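You operate a simulated robot arm through the tools that you are given. There is no shell and no other tool. Be economical: measure what you need, move in short steps, check, and stop when the job is done.

You are at the controls of a simulated robot arm. One attempt, no reset.

Task
Stand the purple bauble beside the orange cord coil. It goes on the side that lies toward x +0.7, y +0.7 (a direction in the base frame), with about 3 cm between them.

Only the result counts: the job must be done as asked and must still hold three seconds after the hand-in. Knocking over, shifting, dropping, spilling or breaking anything else fails it.

Robot
A 6-joint arm with a two-finger parallel gripper, fixed in place. Base frame: the origin is at the foot of the arm, x ahead of it, y to its left, z up; the work surface is at about z = 91. Units: cm, rad, N and s.
With the tool pointing down near the work surface it reaches from about 36 to 76 cm from the base axis. Its first joint turns from -1.152 to 1.152 rad. Payload 2.45 kg.
Tool frame: the origin (TCP) lies between the finger pads and is the grasp point; the fingertips stand 2.4 cm ahead of it; z points along the fingers, y is the line along which they close. Largest opening 6.8 cm; finger width 1.7, thickness 1; the body of the gripper, 4 by 7 cm, starts 4.1 cm behind the TCP.
Orientation is told as [roll, pitch, yaw] about the base's x, y, z axes, in that order, counted from this pose: with the fingers straight down and closing along the base's y, the tool's x points along the base's -x, its y along +y and its z along -z.

Tools
- The arm moves only by the tool apply_moves. Its argument "rows" is text: rows parted by semicolons, each of 5 numbers parted by spaces: the opening, from 0 (shut) to 1 (fully open), then the shift along the tool's x, y, z in units of 250 mm (1.0 is 250 mm), then the turn about the tool's z in units of 120 degrees (1.0 is 120 degrees). In form: grip dx dy dz spin; .... A call has 1 to 12 rows; each row is the pose to reach, as a shift and turn from the pose commanded when the call began, along the tool's axes at that moment. A call with a number of a shift or a turn outside -1 to 1 is refused whole. A row lasts 0.2 s, in which the tool goes at most 5 cm and 0.15 rad; a call with a longer step from one row to the next is refused whole, and so is a gripper value outside its range. A pose out of reach is approached as far as the arm can. The call stops where the force on the tool passes 40 N (or 10 N more than at its start, if that is more) or the arm is blocked; 0.2 s more then pass. Each finger travels about 10.8 cm/s and halts on what it meets, pressing with about 24 N; the grip force reading is that of the motor and also rises with nothing between the fingers. The clock runs only during rows and for 0.2 s after the last one: add rows that repeat a pose to give the fingers time. It gives the time, the measured TCP pose, the force on the tool (base axes), the opening and the grip force at its end, in the units of the frame above (readings bear some noise), and new pictures: "show" is both (left out), scene, wrist or none.
- Cameras (640 x 400 px; columns grow to the right, rows downward): "scene" is fixed at [15.96, 40.04, 147.24]; the picture's right is [-0.89, -0.45, 0.00], its down [-0.26, 0.51, -0.82] and it looks along [0.37, -0.73, -0.57] (base axes); focal length 322 px, centre (320, 200). "wrist" rides on the gripper at [-3.2, 0, -3.9] in the tool frame; the picture's right is [0.00, -1.00, 0.00], its down [0.97, 0.00, -0.24] and it looks along [0.24, 0.00, 0.97] (tool axes); focal length 218 px, centre (320, 200). There is no depth. A picture from a camera that has moved, and an enlarged one, comes with that camera's place and axes in the base frame and with its lens. The place of the scene camera against the robot may be out by one fixed shift of up to 1.8 cm in any direction.
- enlarge(camera, box): a new picture of the part [left, top, right, bottom] of that camera's present view, enlarged. No time passes.
- job_done(): hands the job in; it is judged then, once.

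Go step by step. Nothing tells you positions but the pictures and the camera data: compare them with the known pose of the tool, close in by small moves and look again before you grip or let go. The budget is 90 turns and 150 pictures, counting those below and the enlarged ones. Unless the task says otherwise, let go and move clear before handing in, and close with one line.

The tools are called after ">>>" as name(argument=value, ...) on one line, values as JSON. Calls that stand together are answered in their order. apply_moves: Moves the arm, as the interface text tells. Its arguments: {"type":"object","properties":{"rows":{"type":"string"},"show":{"type":"string","enum":["both","scene","wrist","none"]}},"required":["rows"]} The other tools are called the same way: enlarge (camera, box) takes an enlarged picture of a part of a camera's view; job_done () hands the job in.

At the start:

```text
clock: 0.0
tcp_pos: [46.47, -6.88, 114.94]
ee_rot: [0.0, 0.0, -0.001]
contact_force: [-0.3, 0.2, -0.6]
opening: 6.79
finger_force: 0.0
```

scene: 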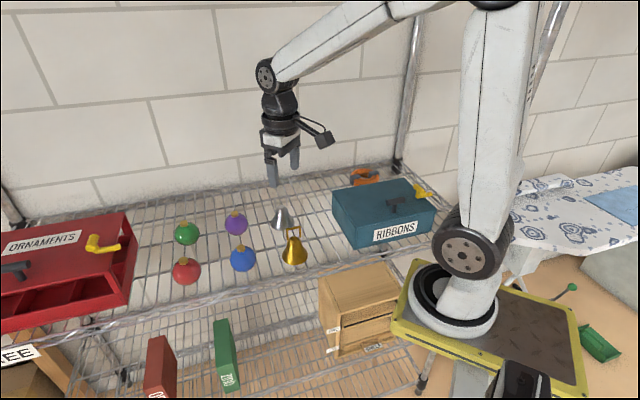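
wrist: 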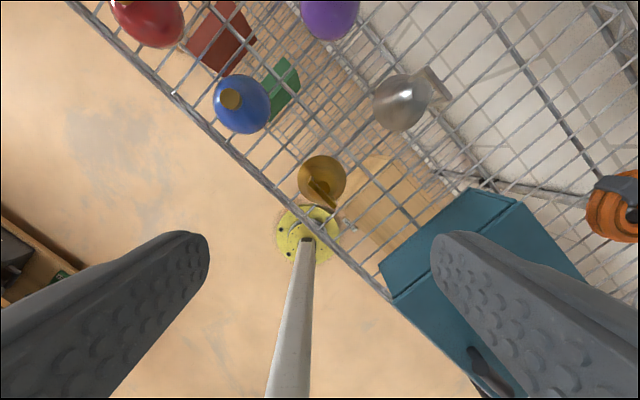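

The purple bauble seems to be near (62, -8) and the orange coil near (43, -43). I'll look closer at both before moving.

>>> enlarge(camera="scene", box=[160, 190, 320, 290])

>>> enlarge(camera="scene", box=[300, 140, 460, 240])

```text
4.00 times, centred on (240, 240) of scene
camera zoom: at [15.96, 40.04, 147.24], right [-0.89, -0.45, 0.0], down [-0.26, 0.51, -0.82], along [0.37, -0.73, -0.57], focal length 1289 px, centre (640, 40)
```

zoom: 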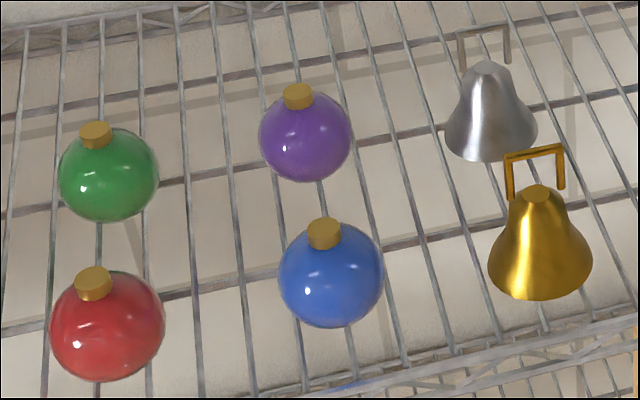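

```text
4.00 times, centred on (380, 190) of scene
camera zoom: at [15.96, 40.04, 147.24], right [-0.89, -0.45, 0.0], down [-0.26, 0.51, -0.82], along [0.37, -0.73, -0.57], focal length 1289 px, centre (80, 240)
```

zoom: 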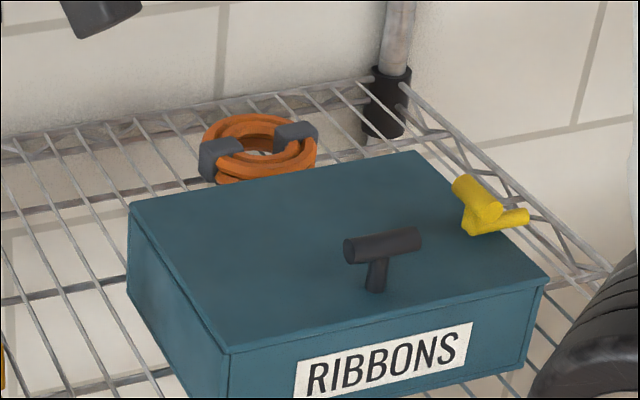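

The bauble is about 6 cm across, with a cap on top. I'll move above it and look again with the wrist camera.

>>> apply_moves(rows="1 -0.16 0.01 0 0; 1 -0.32 -0.02 0 0; 1 -0.48 -0.03 0 0; 1 -0.62 -0.04 0 0; 1 -0.62 -0.04 0 0")

```text
clock: 1.2
tcp_pos: [61.96, -8.0, 115.09]
ee_rot: [0.002, -0.001, 0.001]
contact_force: [-0.4, -0.5, -0.2]
opening: 6.81
finger_force: 0.1
camera wrist: at [65.1, -8.0, 119.01], right [0.0, -1.0, 0.0], down [-0.97, 0.0, 0.24], along [-0.24, 0.0, -0.97], focal length 218 px, centre (320, 200)
```

scene: 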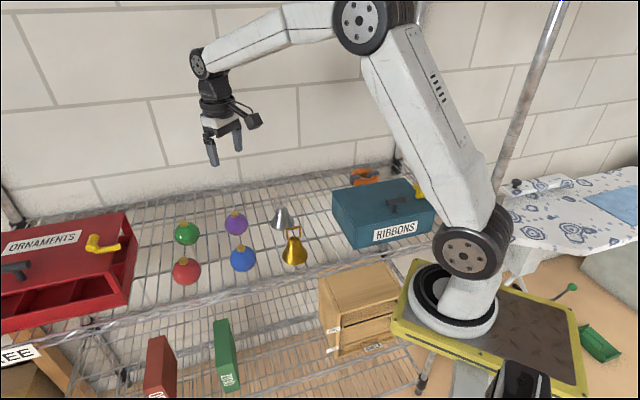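
wrist: 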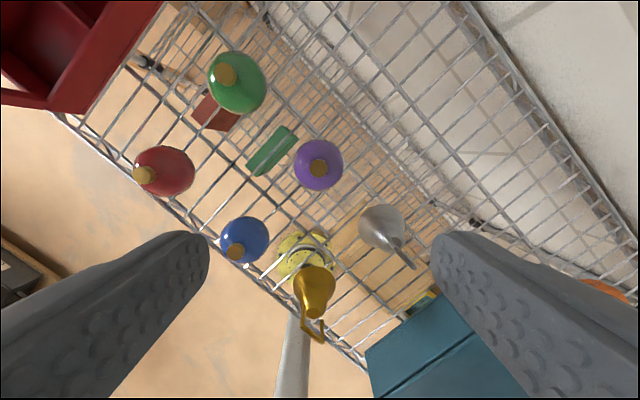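

The bauble stands at about (63.1, -7.9), upright and clear of its neighbours. I'll line up, go partway down and check.

>>> apply_moves(rows="1 -0.044 0.004 0.14 0; 1 -0.044 0.004 0.28 0; 1 -0.044 0.004 0.4 0; 1 -0.044 0.004 0.4 0")

>>> enlarge(camera="wrist", box=[200, 100, 440, 250])

```text
clock: 2.2
tcp_pos: [63.11, -7.68, 104.81]
ee_rot: [0.0, -0.001, 0.0]
contact_force: [-0.3, -0.1, -0.2]
opening: 6.79
finger_force: 0.0
camera wrist: at [66.23, -7.86, 108.65], right [0.0, -1.0, 0.0], down [-0.97, 0.0, 0.24], along [-0.24, 0.0, -0.97], focal length 218 px, centre (320, 200)
```

scene: 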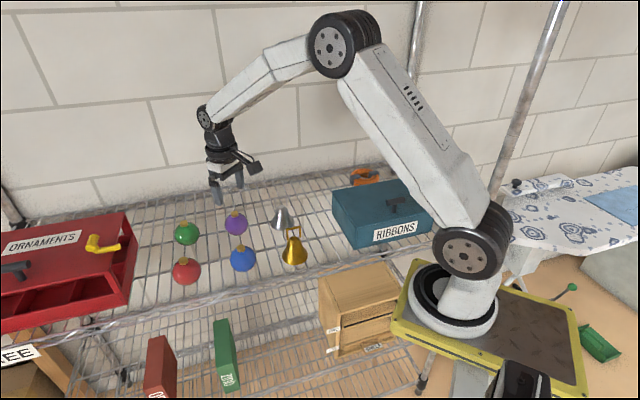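
wrist: 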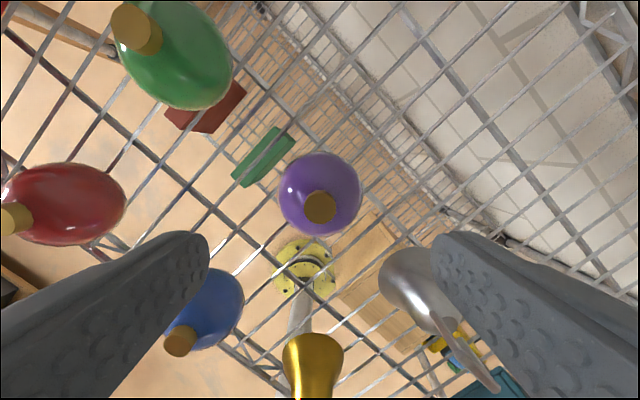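

```text
2.67 times, centred on (320, 175) of wrist
camera zoom: at [66.23, -7.86, 108.65], right [0.0, -1.0, 0.0], down [-0.97, 0.0, 0.24], along [-0.24, 0.0, -0.97], focal length 582 px, centre (320, 267)
```

zoom: 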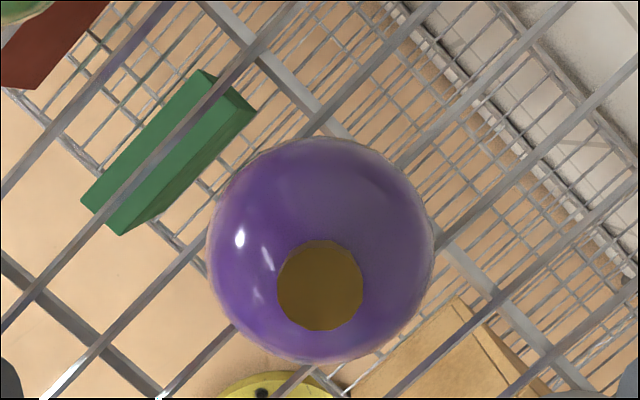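

The ball's centre is at about (63.05, -7.87, 93.8) with a radius near 2.8, and the fingers straddle it evenly. I'll go down to z≈94.6 and check before closing.

>>> apply_moves(rows="1 0 0 0.12 0; 1 0 0 0.24 0; 1 0 0 0.33 0; 1 0 0 0.38 0; 1 0 0 0.412 0; 1 0 0 0.412 0")

>>> enlarge(camera="scene", box=[180, 170, 300, 245])

```text
clock: 3.6
tcp_pos: [63.02, -7.84, 94.63]
ee_rot: [0.0, -0.003, -0.001]
contact_force: [-1.1, 0.2, -0.1]
opening: 6.8
finger_force: 0.1
camera wrist: at [66.19, -7.86, 98.52], right [0.0, -1.0, 0.0], down [-0.97, 0.0, 0.24], along [-0.24, 0.0, -0.97], focal length 218 px, centre (320, 200)
```

scene: 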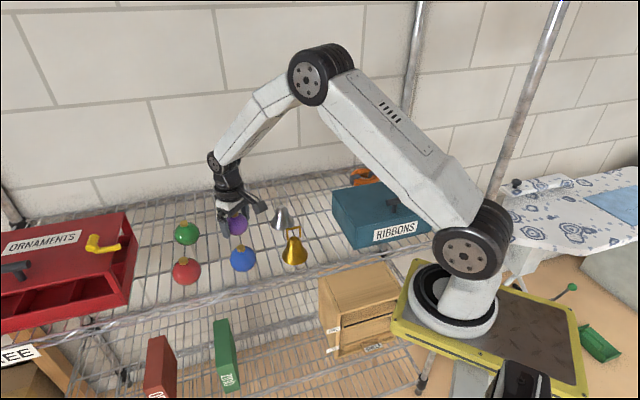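
wrist: 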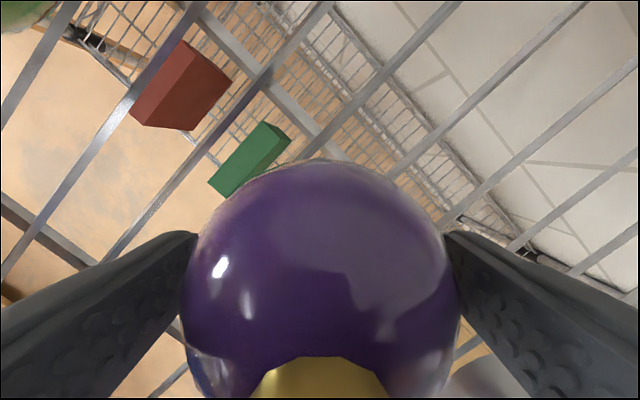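

```text
5.33 times, centred on (240, 208) of scene
camera zoom: at [15.96, 40.04, 147.24], right [-0.89, -0.45, 0.0], down [-0.26, 0.51, -0.82], along [0.37, -0.73, -0.57], focal length 1719 px, centre (747, 160)
```

zoom: 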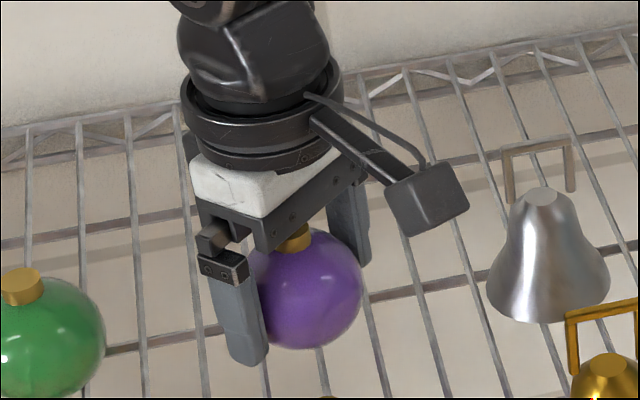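

The fingers straddle the ball cleanly, so I'll close.

>>> apply_moves(rows="0.85 0 0 0 0; 0.78 0 0 0 0; 0.7 0 0 0 0; 0.7 0 0 0 0; 0.7 0 0 0 0")

```text
clock: 4.8
tcp_pos: [62.91, -7.8, 94.66]
ee_rot: [0.001, -0.002, -0.001]
contact_force: [0.2, 0.0, 0.2]
opening: 5.68
finger_force: 13.3
camera wrist: at [66.18, -7.87, 98.53], right [0.0, -1.0, 0.0], down [-0.97, 0.0, 0.24], along [-0.24, 0.0, -0.97], focal length 218 px, centre (320, 200)
```

scene: 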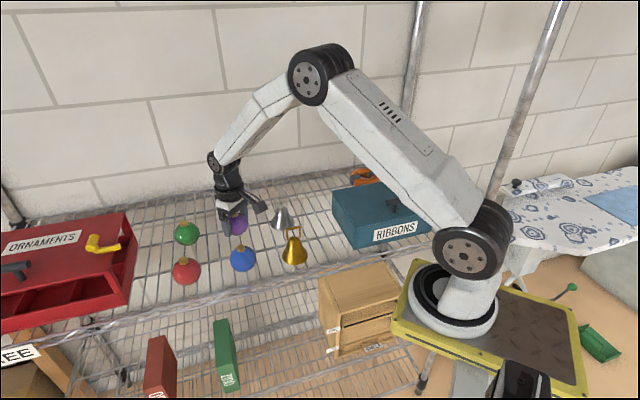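
wrist: 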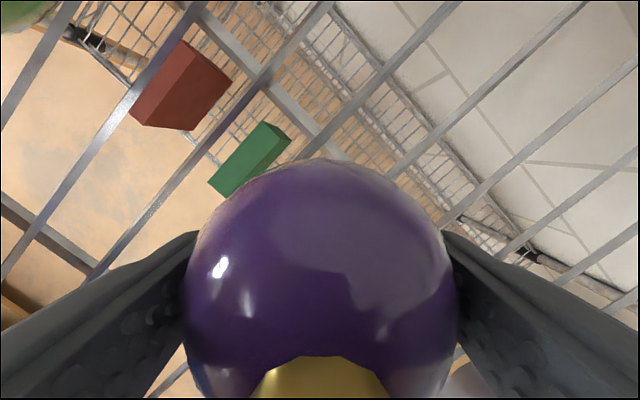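

Held at 5.7 cm opening. Now lifting gently.

>>> apply_moves(rows="0.6 0 0 0 0; 0.6 0 0 -0.03 0; 0.6 0 0 -0.1 0; 0.6 0 0 -0.2 0; 0.6 0 0 -0.32 0; 0.6 0 0 -0.44 0; 0.6 0 0 -0.56 0; 0.6 0 0 -0.62 0; 0.6 0 0 -0.64 0")

```text
clock: 6.8
tcp_pos: [62.98, -7.68, 110.66]
ee_rot: [-0.001, -0.001, 0.002]
contact_force: [0.1, 0.4, 0.3]
opening: 4.06
finger_force: 0.1
camera wrist: at [66.2, -7.74, 114.46], right [0.0, -1.0, 0.0], down [-0.97, 0.0, 0.24], along [-0.24, 0.0, -0.97], focal length 218 px, centre (320, 200)
```

scene: 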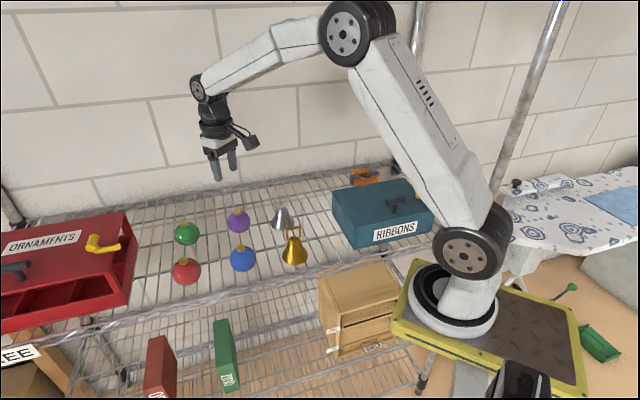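
wrist: 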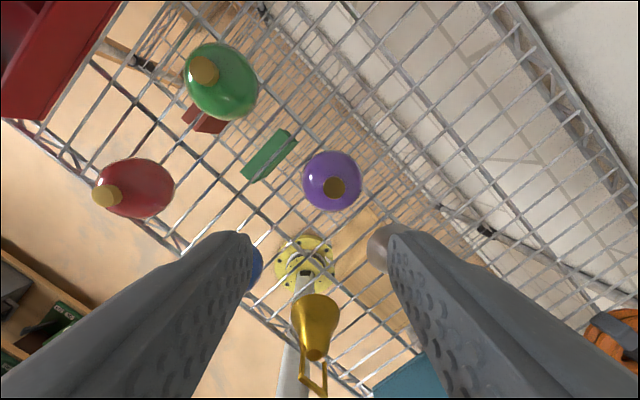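

The bauble slipped out of the grip and is still standing, about 1 cm further toward -y. I'll look closer at it before gripping again.

>>> enlarge(camera="wrist", box=[240, 120, 432, 240])

>>> enlarge(camera="scene", box=[180, 190, 308, 270])

```text
3.33 times, centred on (336, 180) of wrist
camera zoom: at [66.2, -7.74, 114.46], right [0.0, -1.0, 0.0], down [-0.97, 0.0, 0.24], along [-0.24, 0.0, -0.97], focal length 728 px, centre (267, 267)
```

zoom: 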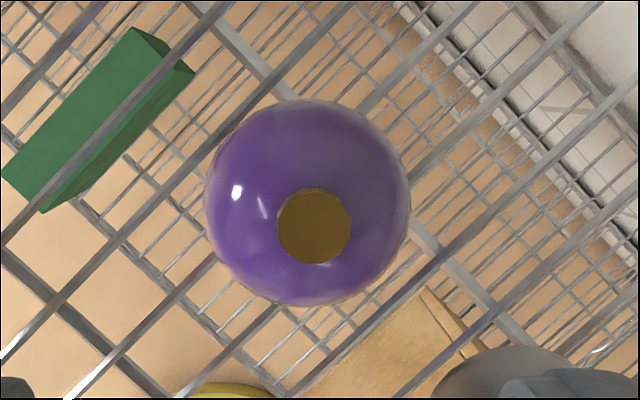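

```text
5.00 times, centred on (244, 230) of scene
camera zoom: at [15.96, 40.04, 147.24], right [-0.89, -0.45, 0.0], down [-0.26, 0.51, -0.82], along [0.37, -0.73, -0.57], focal length 1612 px, centre (700, 50)
```

zoom: 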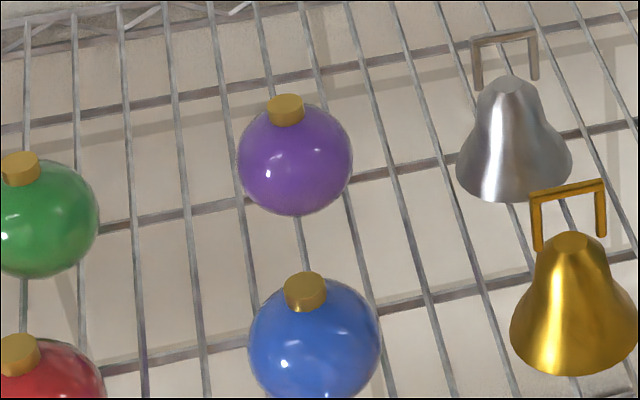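

It is upright at about (63.0, -8.93). I'll line up on that, go slightly lower to put the TCP at the ball's equator, and then squeeze with full force.

>>> apply_moves(rows="1 0 -0.042 0 0; 1 0 -0.042 0.14 0; 1 0 -0.042 0.28 0; 1 0 -0.042 0.42 0; 1 0 -0.042 0.54 0; 1 0 -0.042 0.62 0; 1 0 -0.042 0.665 0; 1 0 -0.042 0.665 0")

>>> apply_moves(rows="0.86 0 0 0 0; 0.8 0 0 0 0; 0.5 0 0 0 0; 0 0 0 0 0; 0 0 0 0 0; 0 0 0 0 0", show="wrist")

```text
clock: 8.6
tcp_pos: [63.0, -8.95, 94.06]
ee_rot: [0.0, -0.001, 0.0]
contact_force: [0.3, -0.4, -0.6]
opening: 6.79
finger_force: 0.1
camera wrist: at [66.18, -9.02, 97.9], right [0.0, -1.0, 0.0], down [-0.97, 0.0, 0.24], along [-0.24, 0.0, -0.97], focal length 218 px, centre (320, 200)
```

scene: 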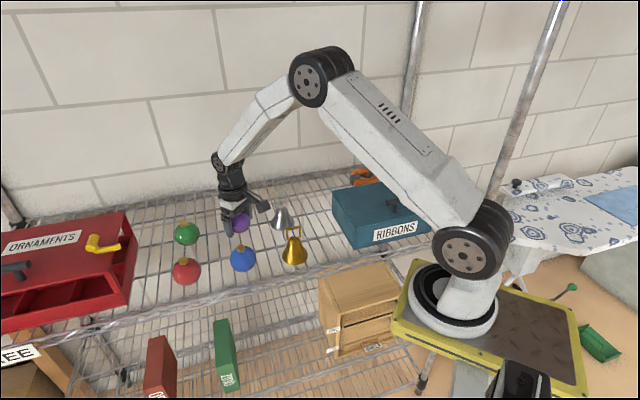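
wrist: 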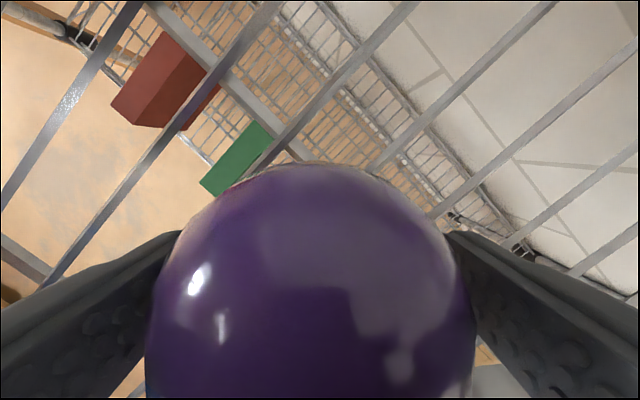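

```text
clock: 10.0
tcp_pos: [63.01, -8.96, 94.18]
ee_rot: [0.001, -0.003, 0.0]
contact_force: [0.1, -0.7, 0.6]
opening: 5.68
finger_force: 14.2
camera wrist: at [66.18, -9.02, 97.93], right [0.0, -1.0, 0.0], down [-0.97, 0.0, 0.24], along [-0.24, 0.0, -0.97], focal length 218 px, centre (320, 200)
```

wrist: 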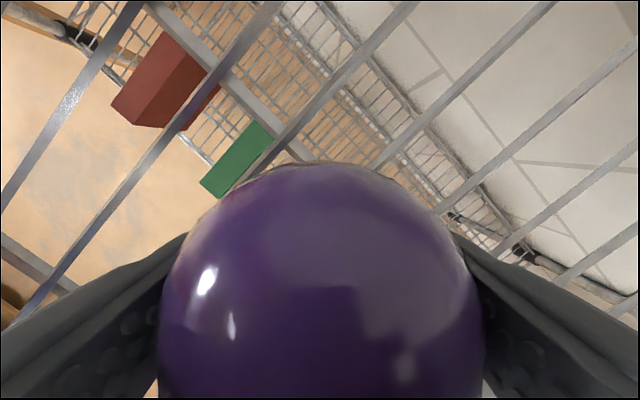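

The grip is firm at 5.68 cm opening. I'll lift very slowly and check for slip.

>>> apply_moves(rows="0 0 0 -0.004 0; 0 0 0 -0.01 0; 0 0 0 -0.02 0; 0 0 0 -0.03 0; 0 0 0 -0.04 0; 0 0 0 -0.05 0; 0 0 0 -0.06 0")

```text
clock: 11.6
tcp_pos: [62.82, -8.82, 95.68]
ee_rot: [0.001, 0.001, 0.001]
contact_force: [0.7, 0.3, 0.5]
opening: 5.66
finger_force: 14.2
camera wrist: at [66.17, -8.87, 99.45], right [0.0, -1.0, 0.0], down [-0.97, 0.0, 0.24], along [-0.24, 0.0, -0.97], focal length 218 px, centre (320, 200)
```

scene: 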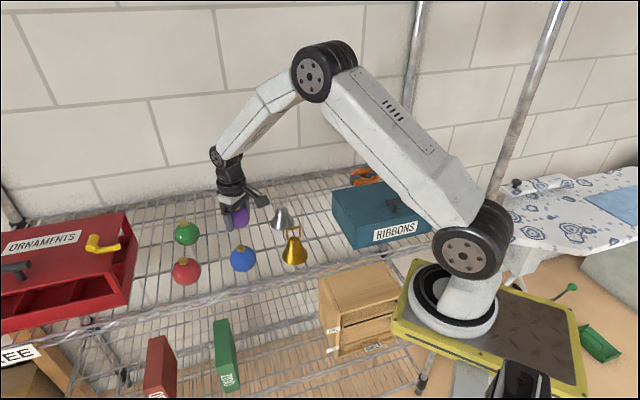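
wrist: 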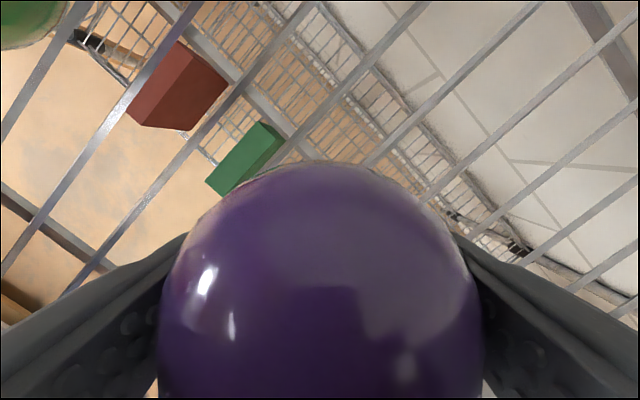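

No slip so far, with the ball unchanged in the wrist view. I'll keep lifting slowly.

>>> apply_moves(rows="0 0 0 -0.02 0; 0 0 0 -0.05 0; 0 0 0 -0.09 0; 0 0 0 -0.14 0; 0 0 0 -0.2 0; 0 0 0 -0.26 0; 0 0 0 -0.32 0; 0 0 0 -0.38 0; 0 0 0 -0.44 0; 0 0 0 -0.5 0; 0 0 0 -0.54 0; 0 0 0 -0.56 0")

```text
clock: 14.2
tcp_pos: [62.88, -8.72, 109.57]
ee_rot: [0.001, -0.001, 0.0]
contact_force: [-0.5, 0.1, -1.2]
opening: 5.67
finger_force: 14.0
camera wrist: at [66.18, -8.85, 113.39], right [0.0, -1.0, 0.0], down [-0.97, 0.0, 0.24], along [-0.24, 0.0, -0.97], focal length 218 px, centre (320, 200)
```

scene: 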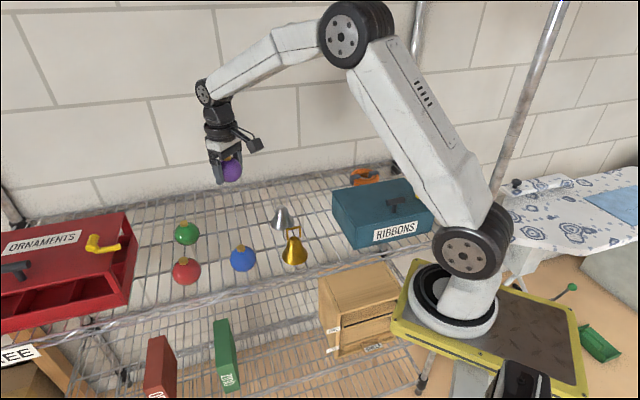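
wrist: 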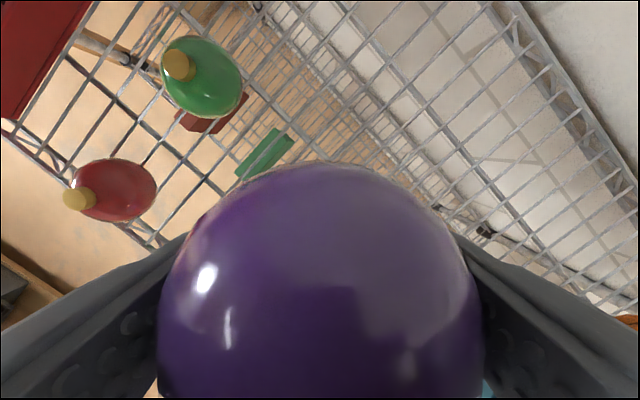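

Still held. I'll carry it around the outside of the ribbon box toward the coil in gentle steps.

>>> apply_moves(rows="0 0.01 -0.04 -0.02 0; 0 0.03 -0.12 -0.04 0; 0 0.05 -0.22 -0.06 0; 0 0.08 -0.32 -0.08 0; 0 0.1 -0.42 -0.08 0; 0 0.13 -0.52 -0.08 0; 0 0.16 -0.62 -0.08 0; 0 0.19 -0.72 -0.08 0; 0 0.21 -0.8 -0.08 0; 0 0.23 -0.86 -0.08 0; 0 0.24 -0.9 -0.08 0; 0 0.24 -0.9 -0.08 0")

>>> apply_moves(rows="0 0.03 -0.01 0 0; 0 0.09 -0.02 0 0; 0 0.18 -0.04 0 0; 0 0.28 -0.06 0 0; 0 0.38 -0.06 0 0; 0 0.46 -0.06 0 0; 0 0.51 -0.06 0 0; 0 0.53 -0.06 0 0; 0 0.53 -0.06 0 0")

```text
clock: 16.8
tcp_pos: [57.07, -31.22, 111.55]
ee_rot: [0.0, -0.002, 0.0]
contact_force: [0.6, -0.7, 0.0]
opening: 5.67
finger_force: 14.2
camera wrist: at [60.2, -31.3, 115.37], right [0.0, -1.0, 0.0], down [-0.97, 0.0, 0.24], along [-0.24, 0.0, -0.97], focal length 218 px, centre (320, 200)
```

scene: 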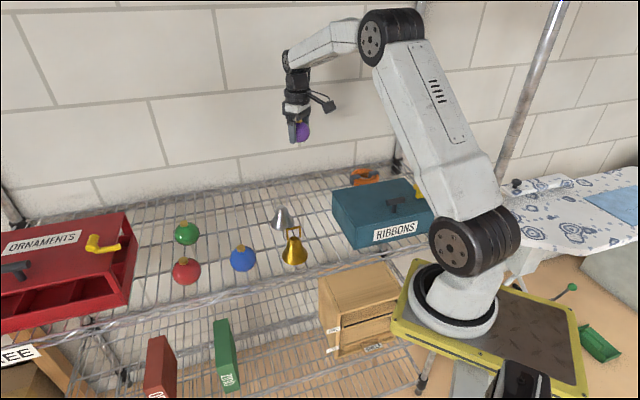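
wrist: 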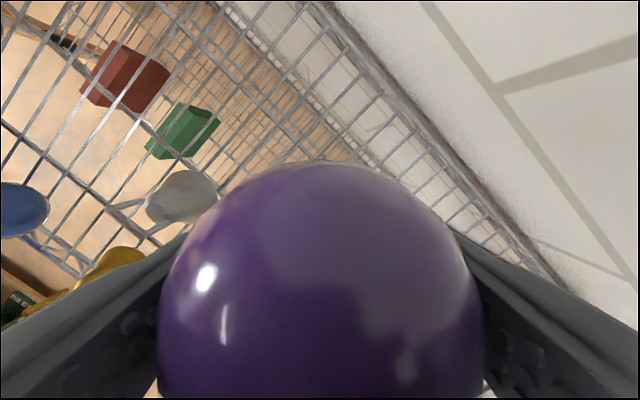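

```text
clock: 18.8
tcp_pos: [43.65, -32.63, 111.65]
ee_rot: [-0.001, -0.003, 0.001]
contact_force: [-1.0, -0.2, -0.8]
opening: 5.67
finger_force: 13.8
camera wrist: at [46.9, -32.8, 115.34], right [0.0, -1.0, 0.0], down [-0.97, 0.0, 0.24], along [-0.24, 0.0, -0.97], focal length 218 px, centre (320, 200)
```

scene: 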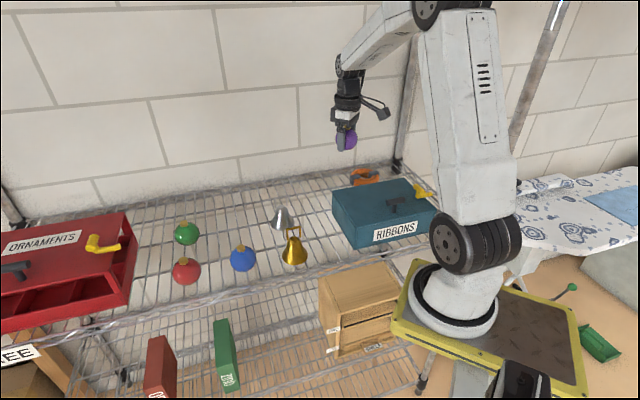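
wrist: 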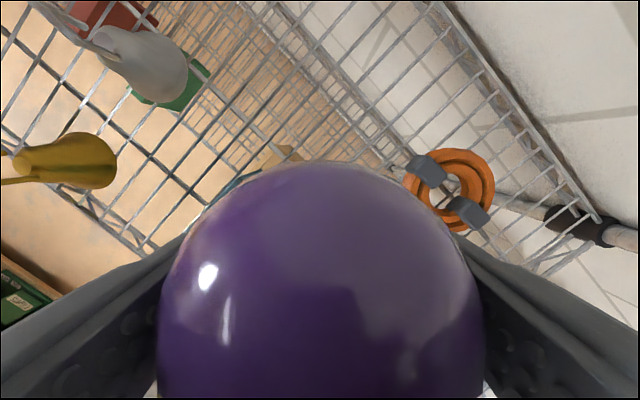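

>>> enlarge(camera="wrist", box=[370, 120, 530, 240])

>>> enlarge(camera="scene", box=[320, 90, 440, 200])

```text
3.33 times, centred on (450, 180) of wrist
camera zoom: at [46.9, -32.8, 115.34], right [0.0, -1.0, 0.0], down [-0.97, 0.0, 0.24], along [-0.24, 0.0, -0.97], focal length 728 px, centre (-113, 267)
```

zoom: 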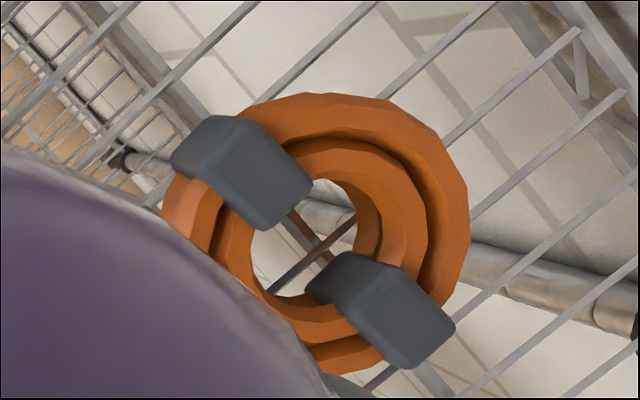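

```text
3.64 times, centred on (380, 145) of scene
camera zoom: at [15.96, 40.04, 147.24], right [-0.89, -0.45, 0.0], down [-0.26, 0.51, -0.82], along [0.37, -0.73, -0.57], focal length 1172 px, centre (102, 400)
```

zoom: 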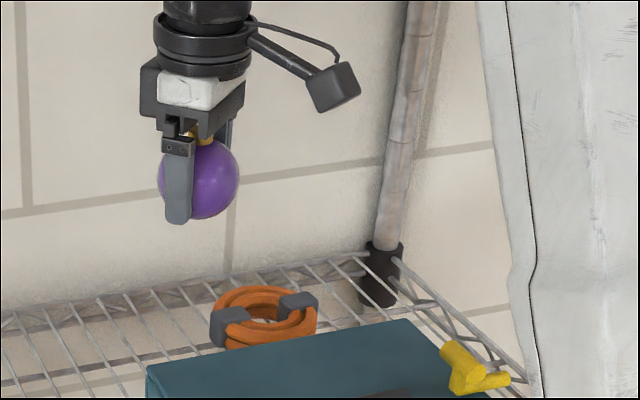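

The coil's centre is about (42.3, -46.5), with an outer radius of about 4.7 including the clip. The target for the ball centre is then about (49.8, -39.0). I'll move above it, go down partway and check.

>>> apply_moves(rows="0 -0.03 -0.03 0 0; 0 -0.09 -0.09 0 0; 0 -0.15 -0.16 0 0; 0 -0.2 -0.21 0 0; 0 -0.23 -0.24 0 0; 0 -0.24 -0.248 0 0; 0 -0.24 -0.248 0.05 0; 0 -0.24 -0.248 0.12 0; 0 -0.24 -0.248 0.2 0; 0 -0.24 -0.248 0.27 0; 0 -0.24 -0.248 0.3 0; 0 -0.24 -0.248 0.3 0")

>>> enlarge(camera="scene", box=[280, 110, 440, 210])

```text
clock: 21.4
tcp_pos: [49.79, -38.86, 104.14]
ee_rot: [0.0, -0.003, -0.002]
contact_force: [1.0, -0.2, -0.5]
opening: 5.65
finger_force: 14.0
camera wrist: at [53.03, -38.98, 107.85], right [0.0, -1.0, 0.0], down [-0.97, 0.0, 0.24], along [-0.24, 0.0, -0.97], focal length 218 px, centre (320, 200)
```

scene: 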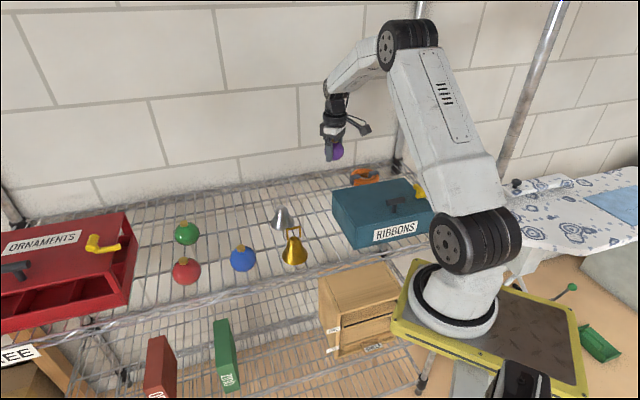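
wrist: 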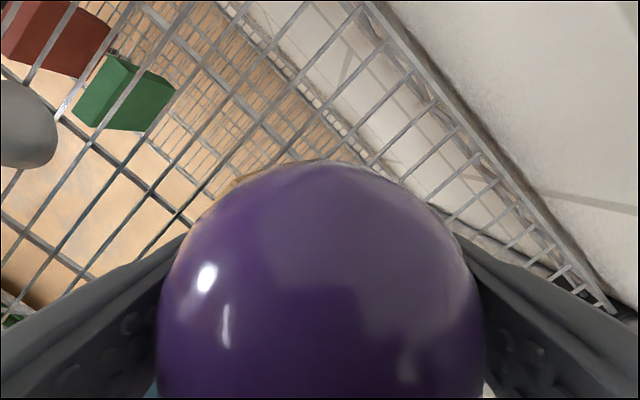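

```text
4.00 times, centred on (360, 160) of scene
camera zoom: at [15.96, 40.04, 147.24], right [-0.89, -0.45, 0.0], down [-0.26, 0.51, -0.82], along [0.37, -0.73, -0.57], focal length 1289 px, centre (160, 360)
```

zoom: 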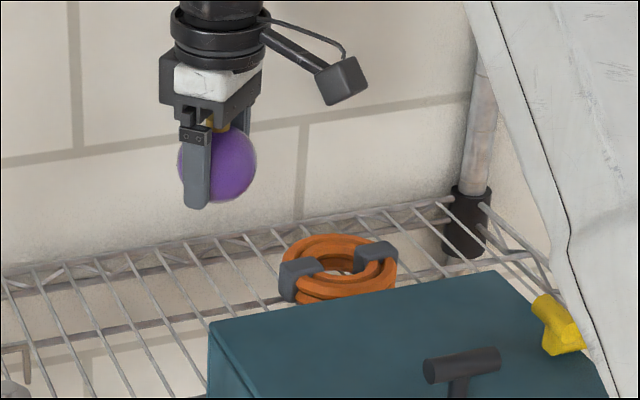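

The ball is placed as planned relative to the coil. I'll lower it close to the surface and look.

>>> apply_moves(rows="0 0 0 0.03 0; 0 0 0 0.09 0; 0 0 0 0.16 0; 0 0 0 0.23 0; 0 0 0 0.29 0; 0 0 0 0.33 0; 0 0 0 0.35 0; 0 0 0 0.36 0; 0 0 0 0.36 0")

>>> enlarge(camera="scene", box=[280, 130, 440, 230])

```text
clock: 23.4
tcp_pos: [49.56, -39.01, 95.12]
ee_rot: [0.0, -0.002, 0.001]
contact_force: [-0.3, 0.4, 0.3]
opening: 5.67
finger_force: 14.2
camera wrist: at [52.89, -39.04, 98.86], right [0.0, -1.0, 0.0], down [-0.97, 0.0, 0.24], along [-0.24, 0.0, -0.97], focal length 218 px, centre (320, 200)
```

scene: 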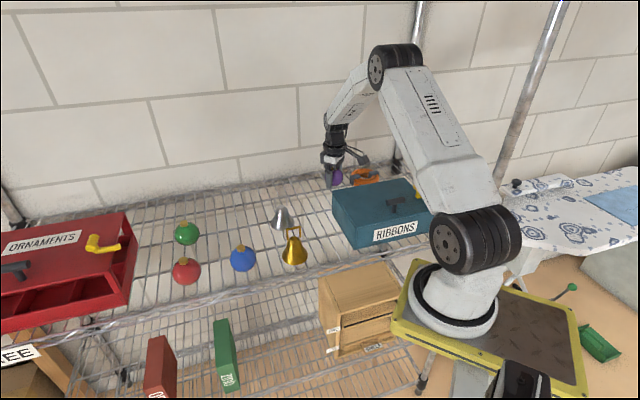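
wrist: 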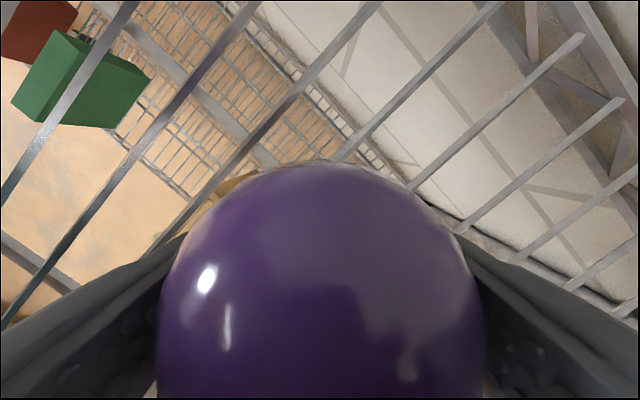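

```text
4.00 times, centred on (360, 180) of scene
camera zoom: at [15.96, 40.04, 147.24], right [-0.89, -0.45, 0.0], down [-0.26, 0.51, -0.82], along [0.37, -0.73, -0.57], focal length 1289 px, centre (160, 280)
```

zoom: 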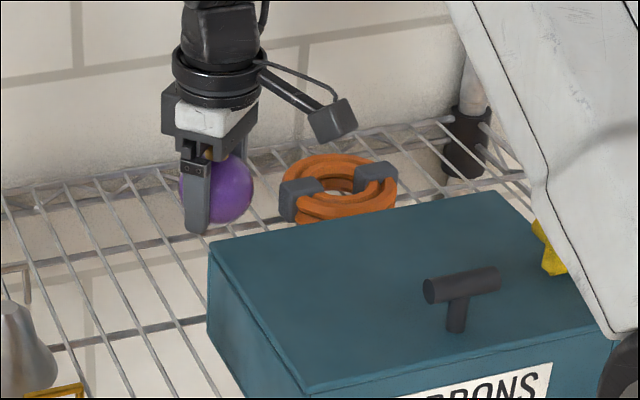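

The ball sits about 3.4 cm clear of the coil, in the right direction. I'll nudge it about 3 mm closer, then set it down.

>>> apply_moves(rows="0 0.008 -0.012 0 0; 0 0.008 -0.012 0.01 0; 0 0.008 -0.012 0.02 0; 0 0.008 -0.012 0.03 0; 0 0.008 -0.012 0.036 0; 0 0.008 -0.012 0.036 0")

>>> enlarge(camera="scene", box=[280, 130, 440, 230])

```text
clock: 24.8
tcp_pos: [49.53, -39.24, 94.13]
ee_rot: [-0.001, -0.002, -0.001]
contact_force: [0.2, 0.7, -0.4]
opening: 5.68
finger_force: 14.0
camera wrist: at [52.68, -39.3, 97.93], right [0.0, -1.0, 0.0], down [-0.97, 0.0, 0.24], along [-0.24, 0.0, -0.97], focal length 218 px, centre (320, 200)
```

scene: 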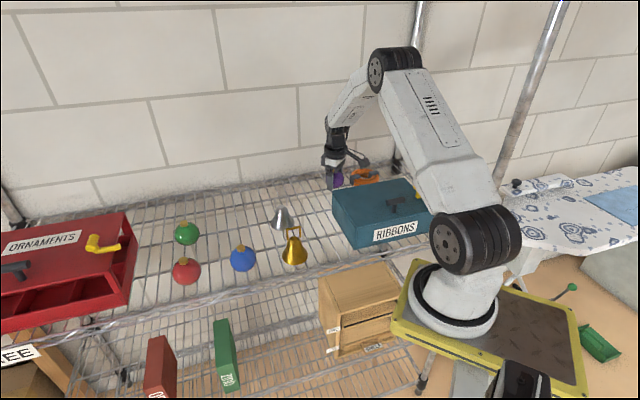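
wrist: 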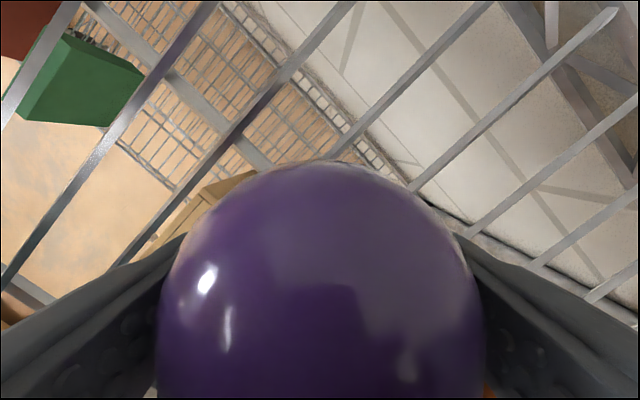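

```text
4.00 times, centred on (360, 180) of scene
camera zoom: at [15.96, 40.04, 147.24], right [-0.89, -0.45, 0.0], down [-0.26, 0.51, -0.82], along [0.37, -0.73, -0.57], focal length 1289 px, centre (160, 280)
```

zoom: 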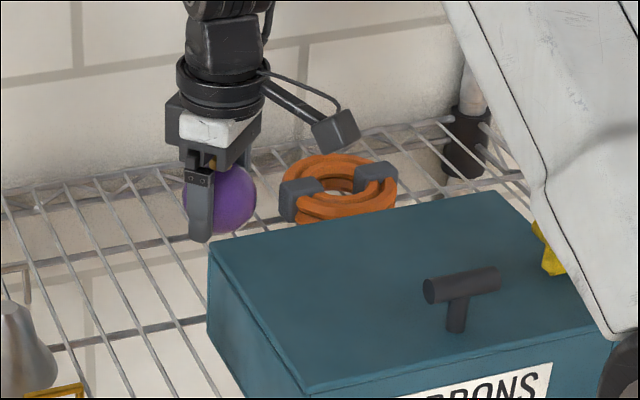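

It is at the same height it was gripped from. I'll ease down in 1 mm steps to feel for contact.

>>> apply_moves(rows="0 0 0 0.003 0; 0 0 0 0.003 0", show="none")

>>> apply_moves(rows="0 0 0 0.003 0; 0 0 0 0.003 0", show="none")

```text
clock: 25.4
tcp_pos: [49.39, -39.29, 94.06]
ee_rot: [0.0, -0.001, 0.0]
contact_force: [0.4, -0.3, -0.2]
opening: 5.65
finger_force: 14.1
```

```text
clock: 26.0
tcp_pos: [49.56, -39.24, 94.02]
ee_rot: [0.0, -0.001, 0.0]
contact_force: [-0.3, 2.0, 4.1]
opening: 5.68
finger_force: 13.8
```

There is now 4 N upward, so the ball is resting on the rack. I'll open slowly, then check.

>>> apply_moves(rows="0.82 0 0 0 0; 0.84 0 0 0 0; 0.87 0 0 0 0; 0.92 0 0 0 0; 1 0 0 0 0; 1 0 0 0 0; 1 0 0 0 0")

>>> enlarge(camera="scene", box=[280, 130, 440, 230])

```text
clock: 27.6
tcp_pos: [49.45, -39.22, 94.06]
ee_rot: [0.001, -0.002, 0.0]
contact_force: [0.1, -1.5, 0.2]
opening: 6.82
finger_force: 0.0
camera wrist: at [52.73, -39.32, 97.86], right [0.0, -1.0, 0.0], down [-0.97, 0.0, 0.24], along [-0.24, 0.0, -0.97], focal length 218 px, centre (320, 200)
```

scene: 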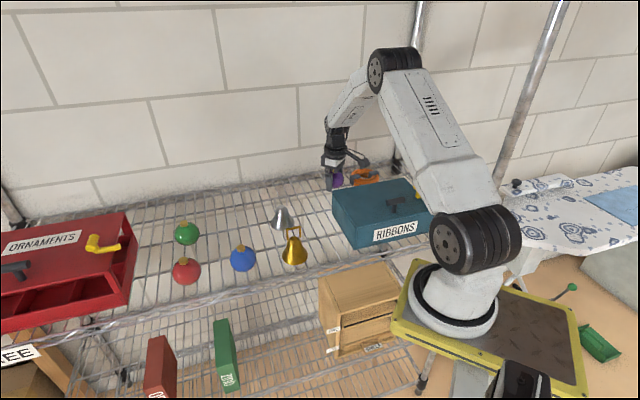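
wrist: 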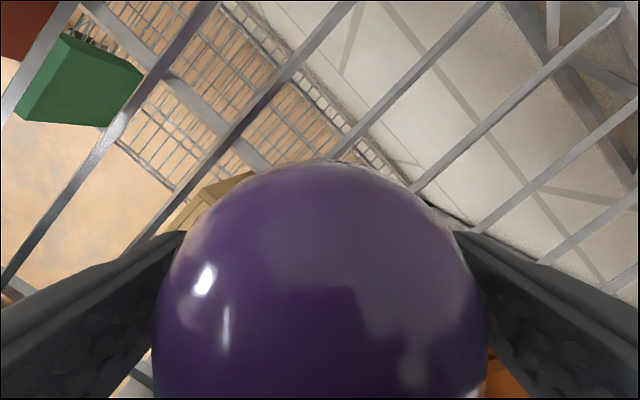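

```text
4.00 times, centred on (360, 180) of scene
camera zoom: at [15.96, 40.04, 147.24], right [-0.89, -0.45, 0.0], down [-0.26, 0.51, -0.82], along [0.37, -0.73, -0.57], focal length 1289 px, centre (160, 280)
```

zoom: 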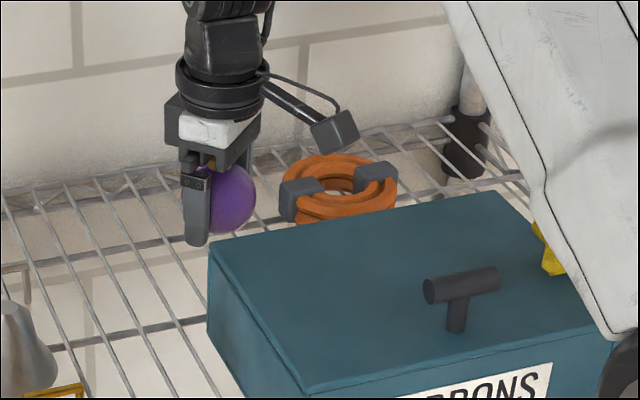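

It stands freely between the open fingers. I'll rise straight up slowly, then look.

>>> apply_moves(rows="1 0 0 -0.02 0; 1 0 0 -0.06 0; 1 0 0 -0.12 0; 1 0 0 -0.2 0; 1 0 0 -0.3 0; 1 0 0 -0.42 0; 1 0 0 -0.54 0; 1 0 0 -0.64 0; 1 0 0 -0.7 0; 1 0 0 -0.7 0")

>>> enlarge(camera="scene", box=[280, 130, 440, 230])

>>> enlarge(camera="wrist", box=[240, 100, 480, 300])

```text
clock: 29.8
tcp_pos: [49.51, -39.22, 111.5]
ee_rot: [0.0, 0.0, 0.0]
contact_force: [-0.8, 0.0, -0.6]
opening: 6.81
finger_force: 0.1
camera wrist: at [52.62, -39.31, 115.25], right [0.0, -1.0, 0.0], down [-0.97, 0.0, 0.24], along [-0.24, 0.0, -0.97], focal length 218 px, centre (320, 200)
```

scene: 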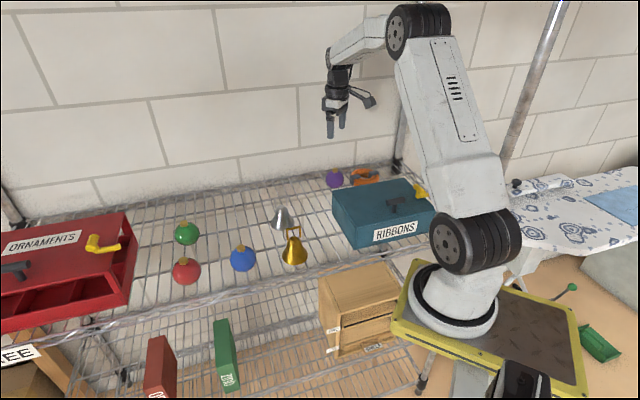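
wrist: 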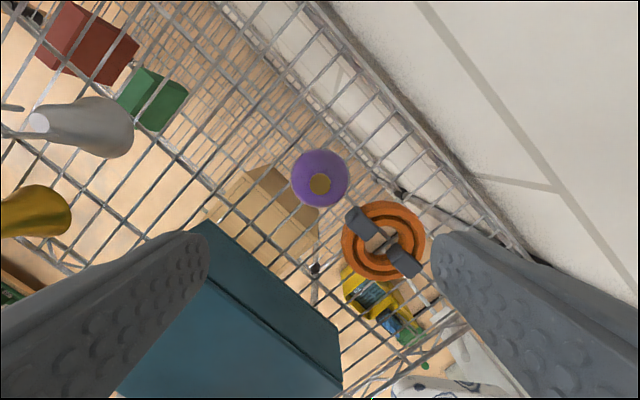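

```text
4.00 times, centred on (360, 180) of scene
camera zoom: at [15.96, 40.04, 147.24], right [-0.89, -0.45, 0.0], down [-0.26, 0.51, -0.82], along [0.37, -0.73, -0.57], focal length 1289 px, centre (160, 280)
```

zoom: 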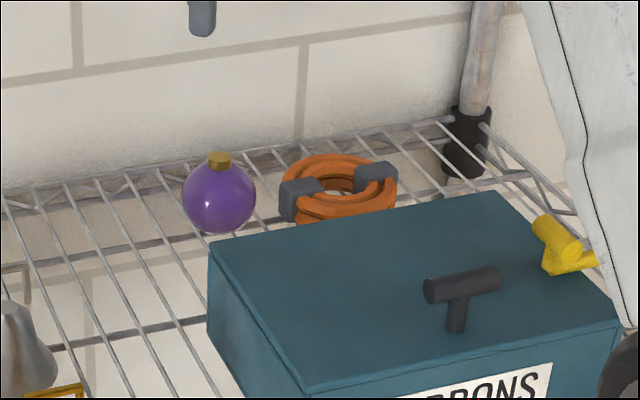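

```text
2.00 times, centred on (360, 200) of wrist
camera zoom: at [52.62, -39.31, 115.25], right [0.0, -1.0, 0.0], down [-0.97, 0.0, 0.24], along [-0.24, 0.0, -0.97], focal length 436 px, centre (240, 200)
```

zoom: 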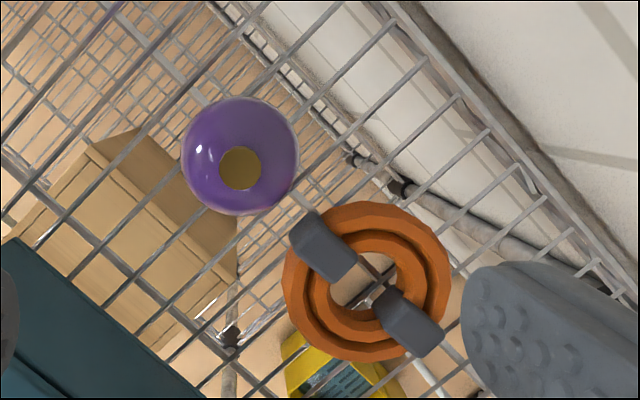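

The bauble stands upright by the coil, at about (49.5, -39.3). It is on the +x/+y side with a gap of about 3 cm. The arm is clear and I see nothing else disturbed, so I'm handing in.

>>> job_done()

```text
The job is handed in.
```

The purple bauble now stands upright on the +x/+y side of the orange cord coil, about 3 cm away; my first grip slipped and moved it about 1 cm, but it stayed standing and the second grip held.
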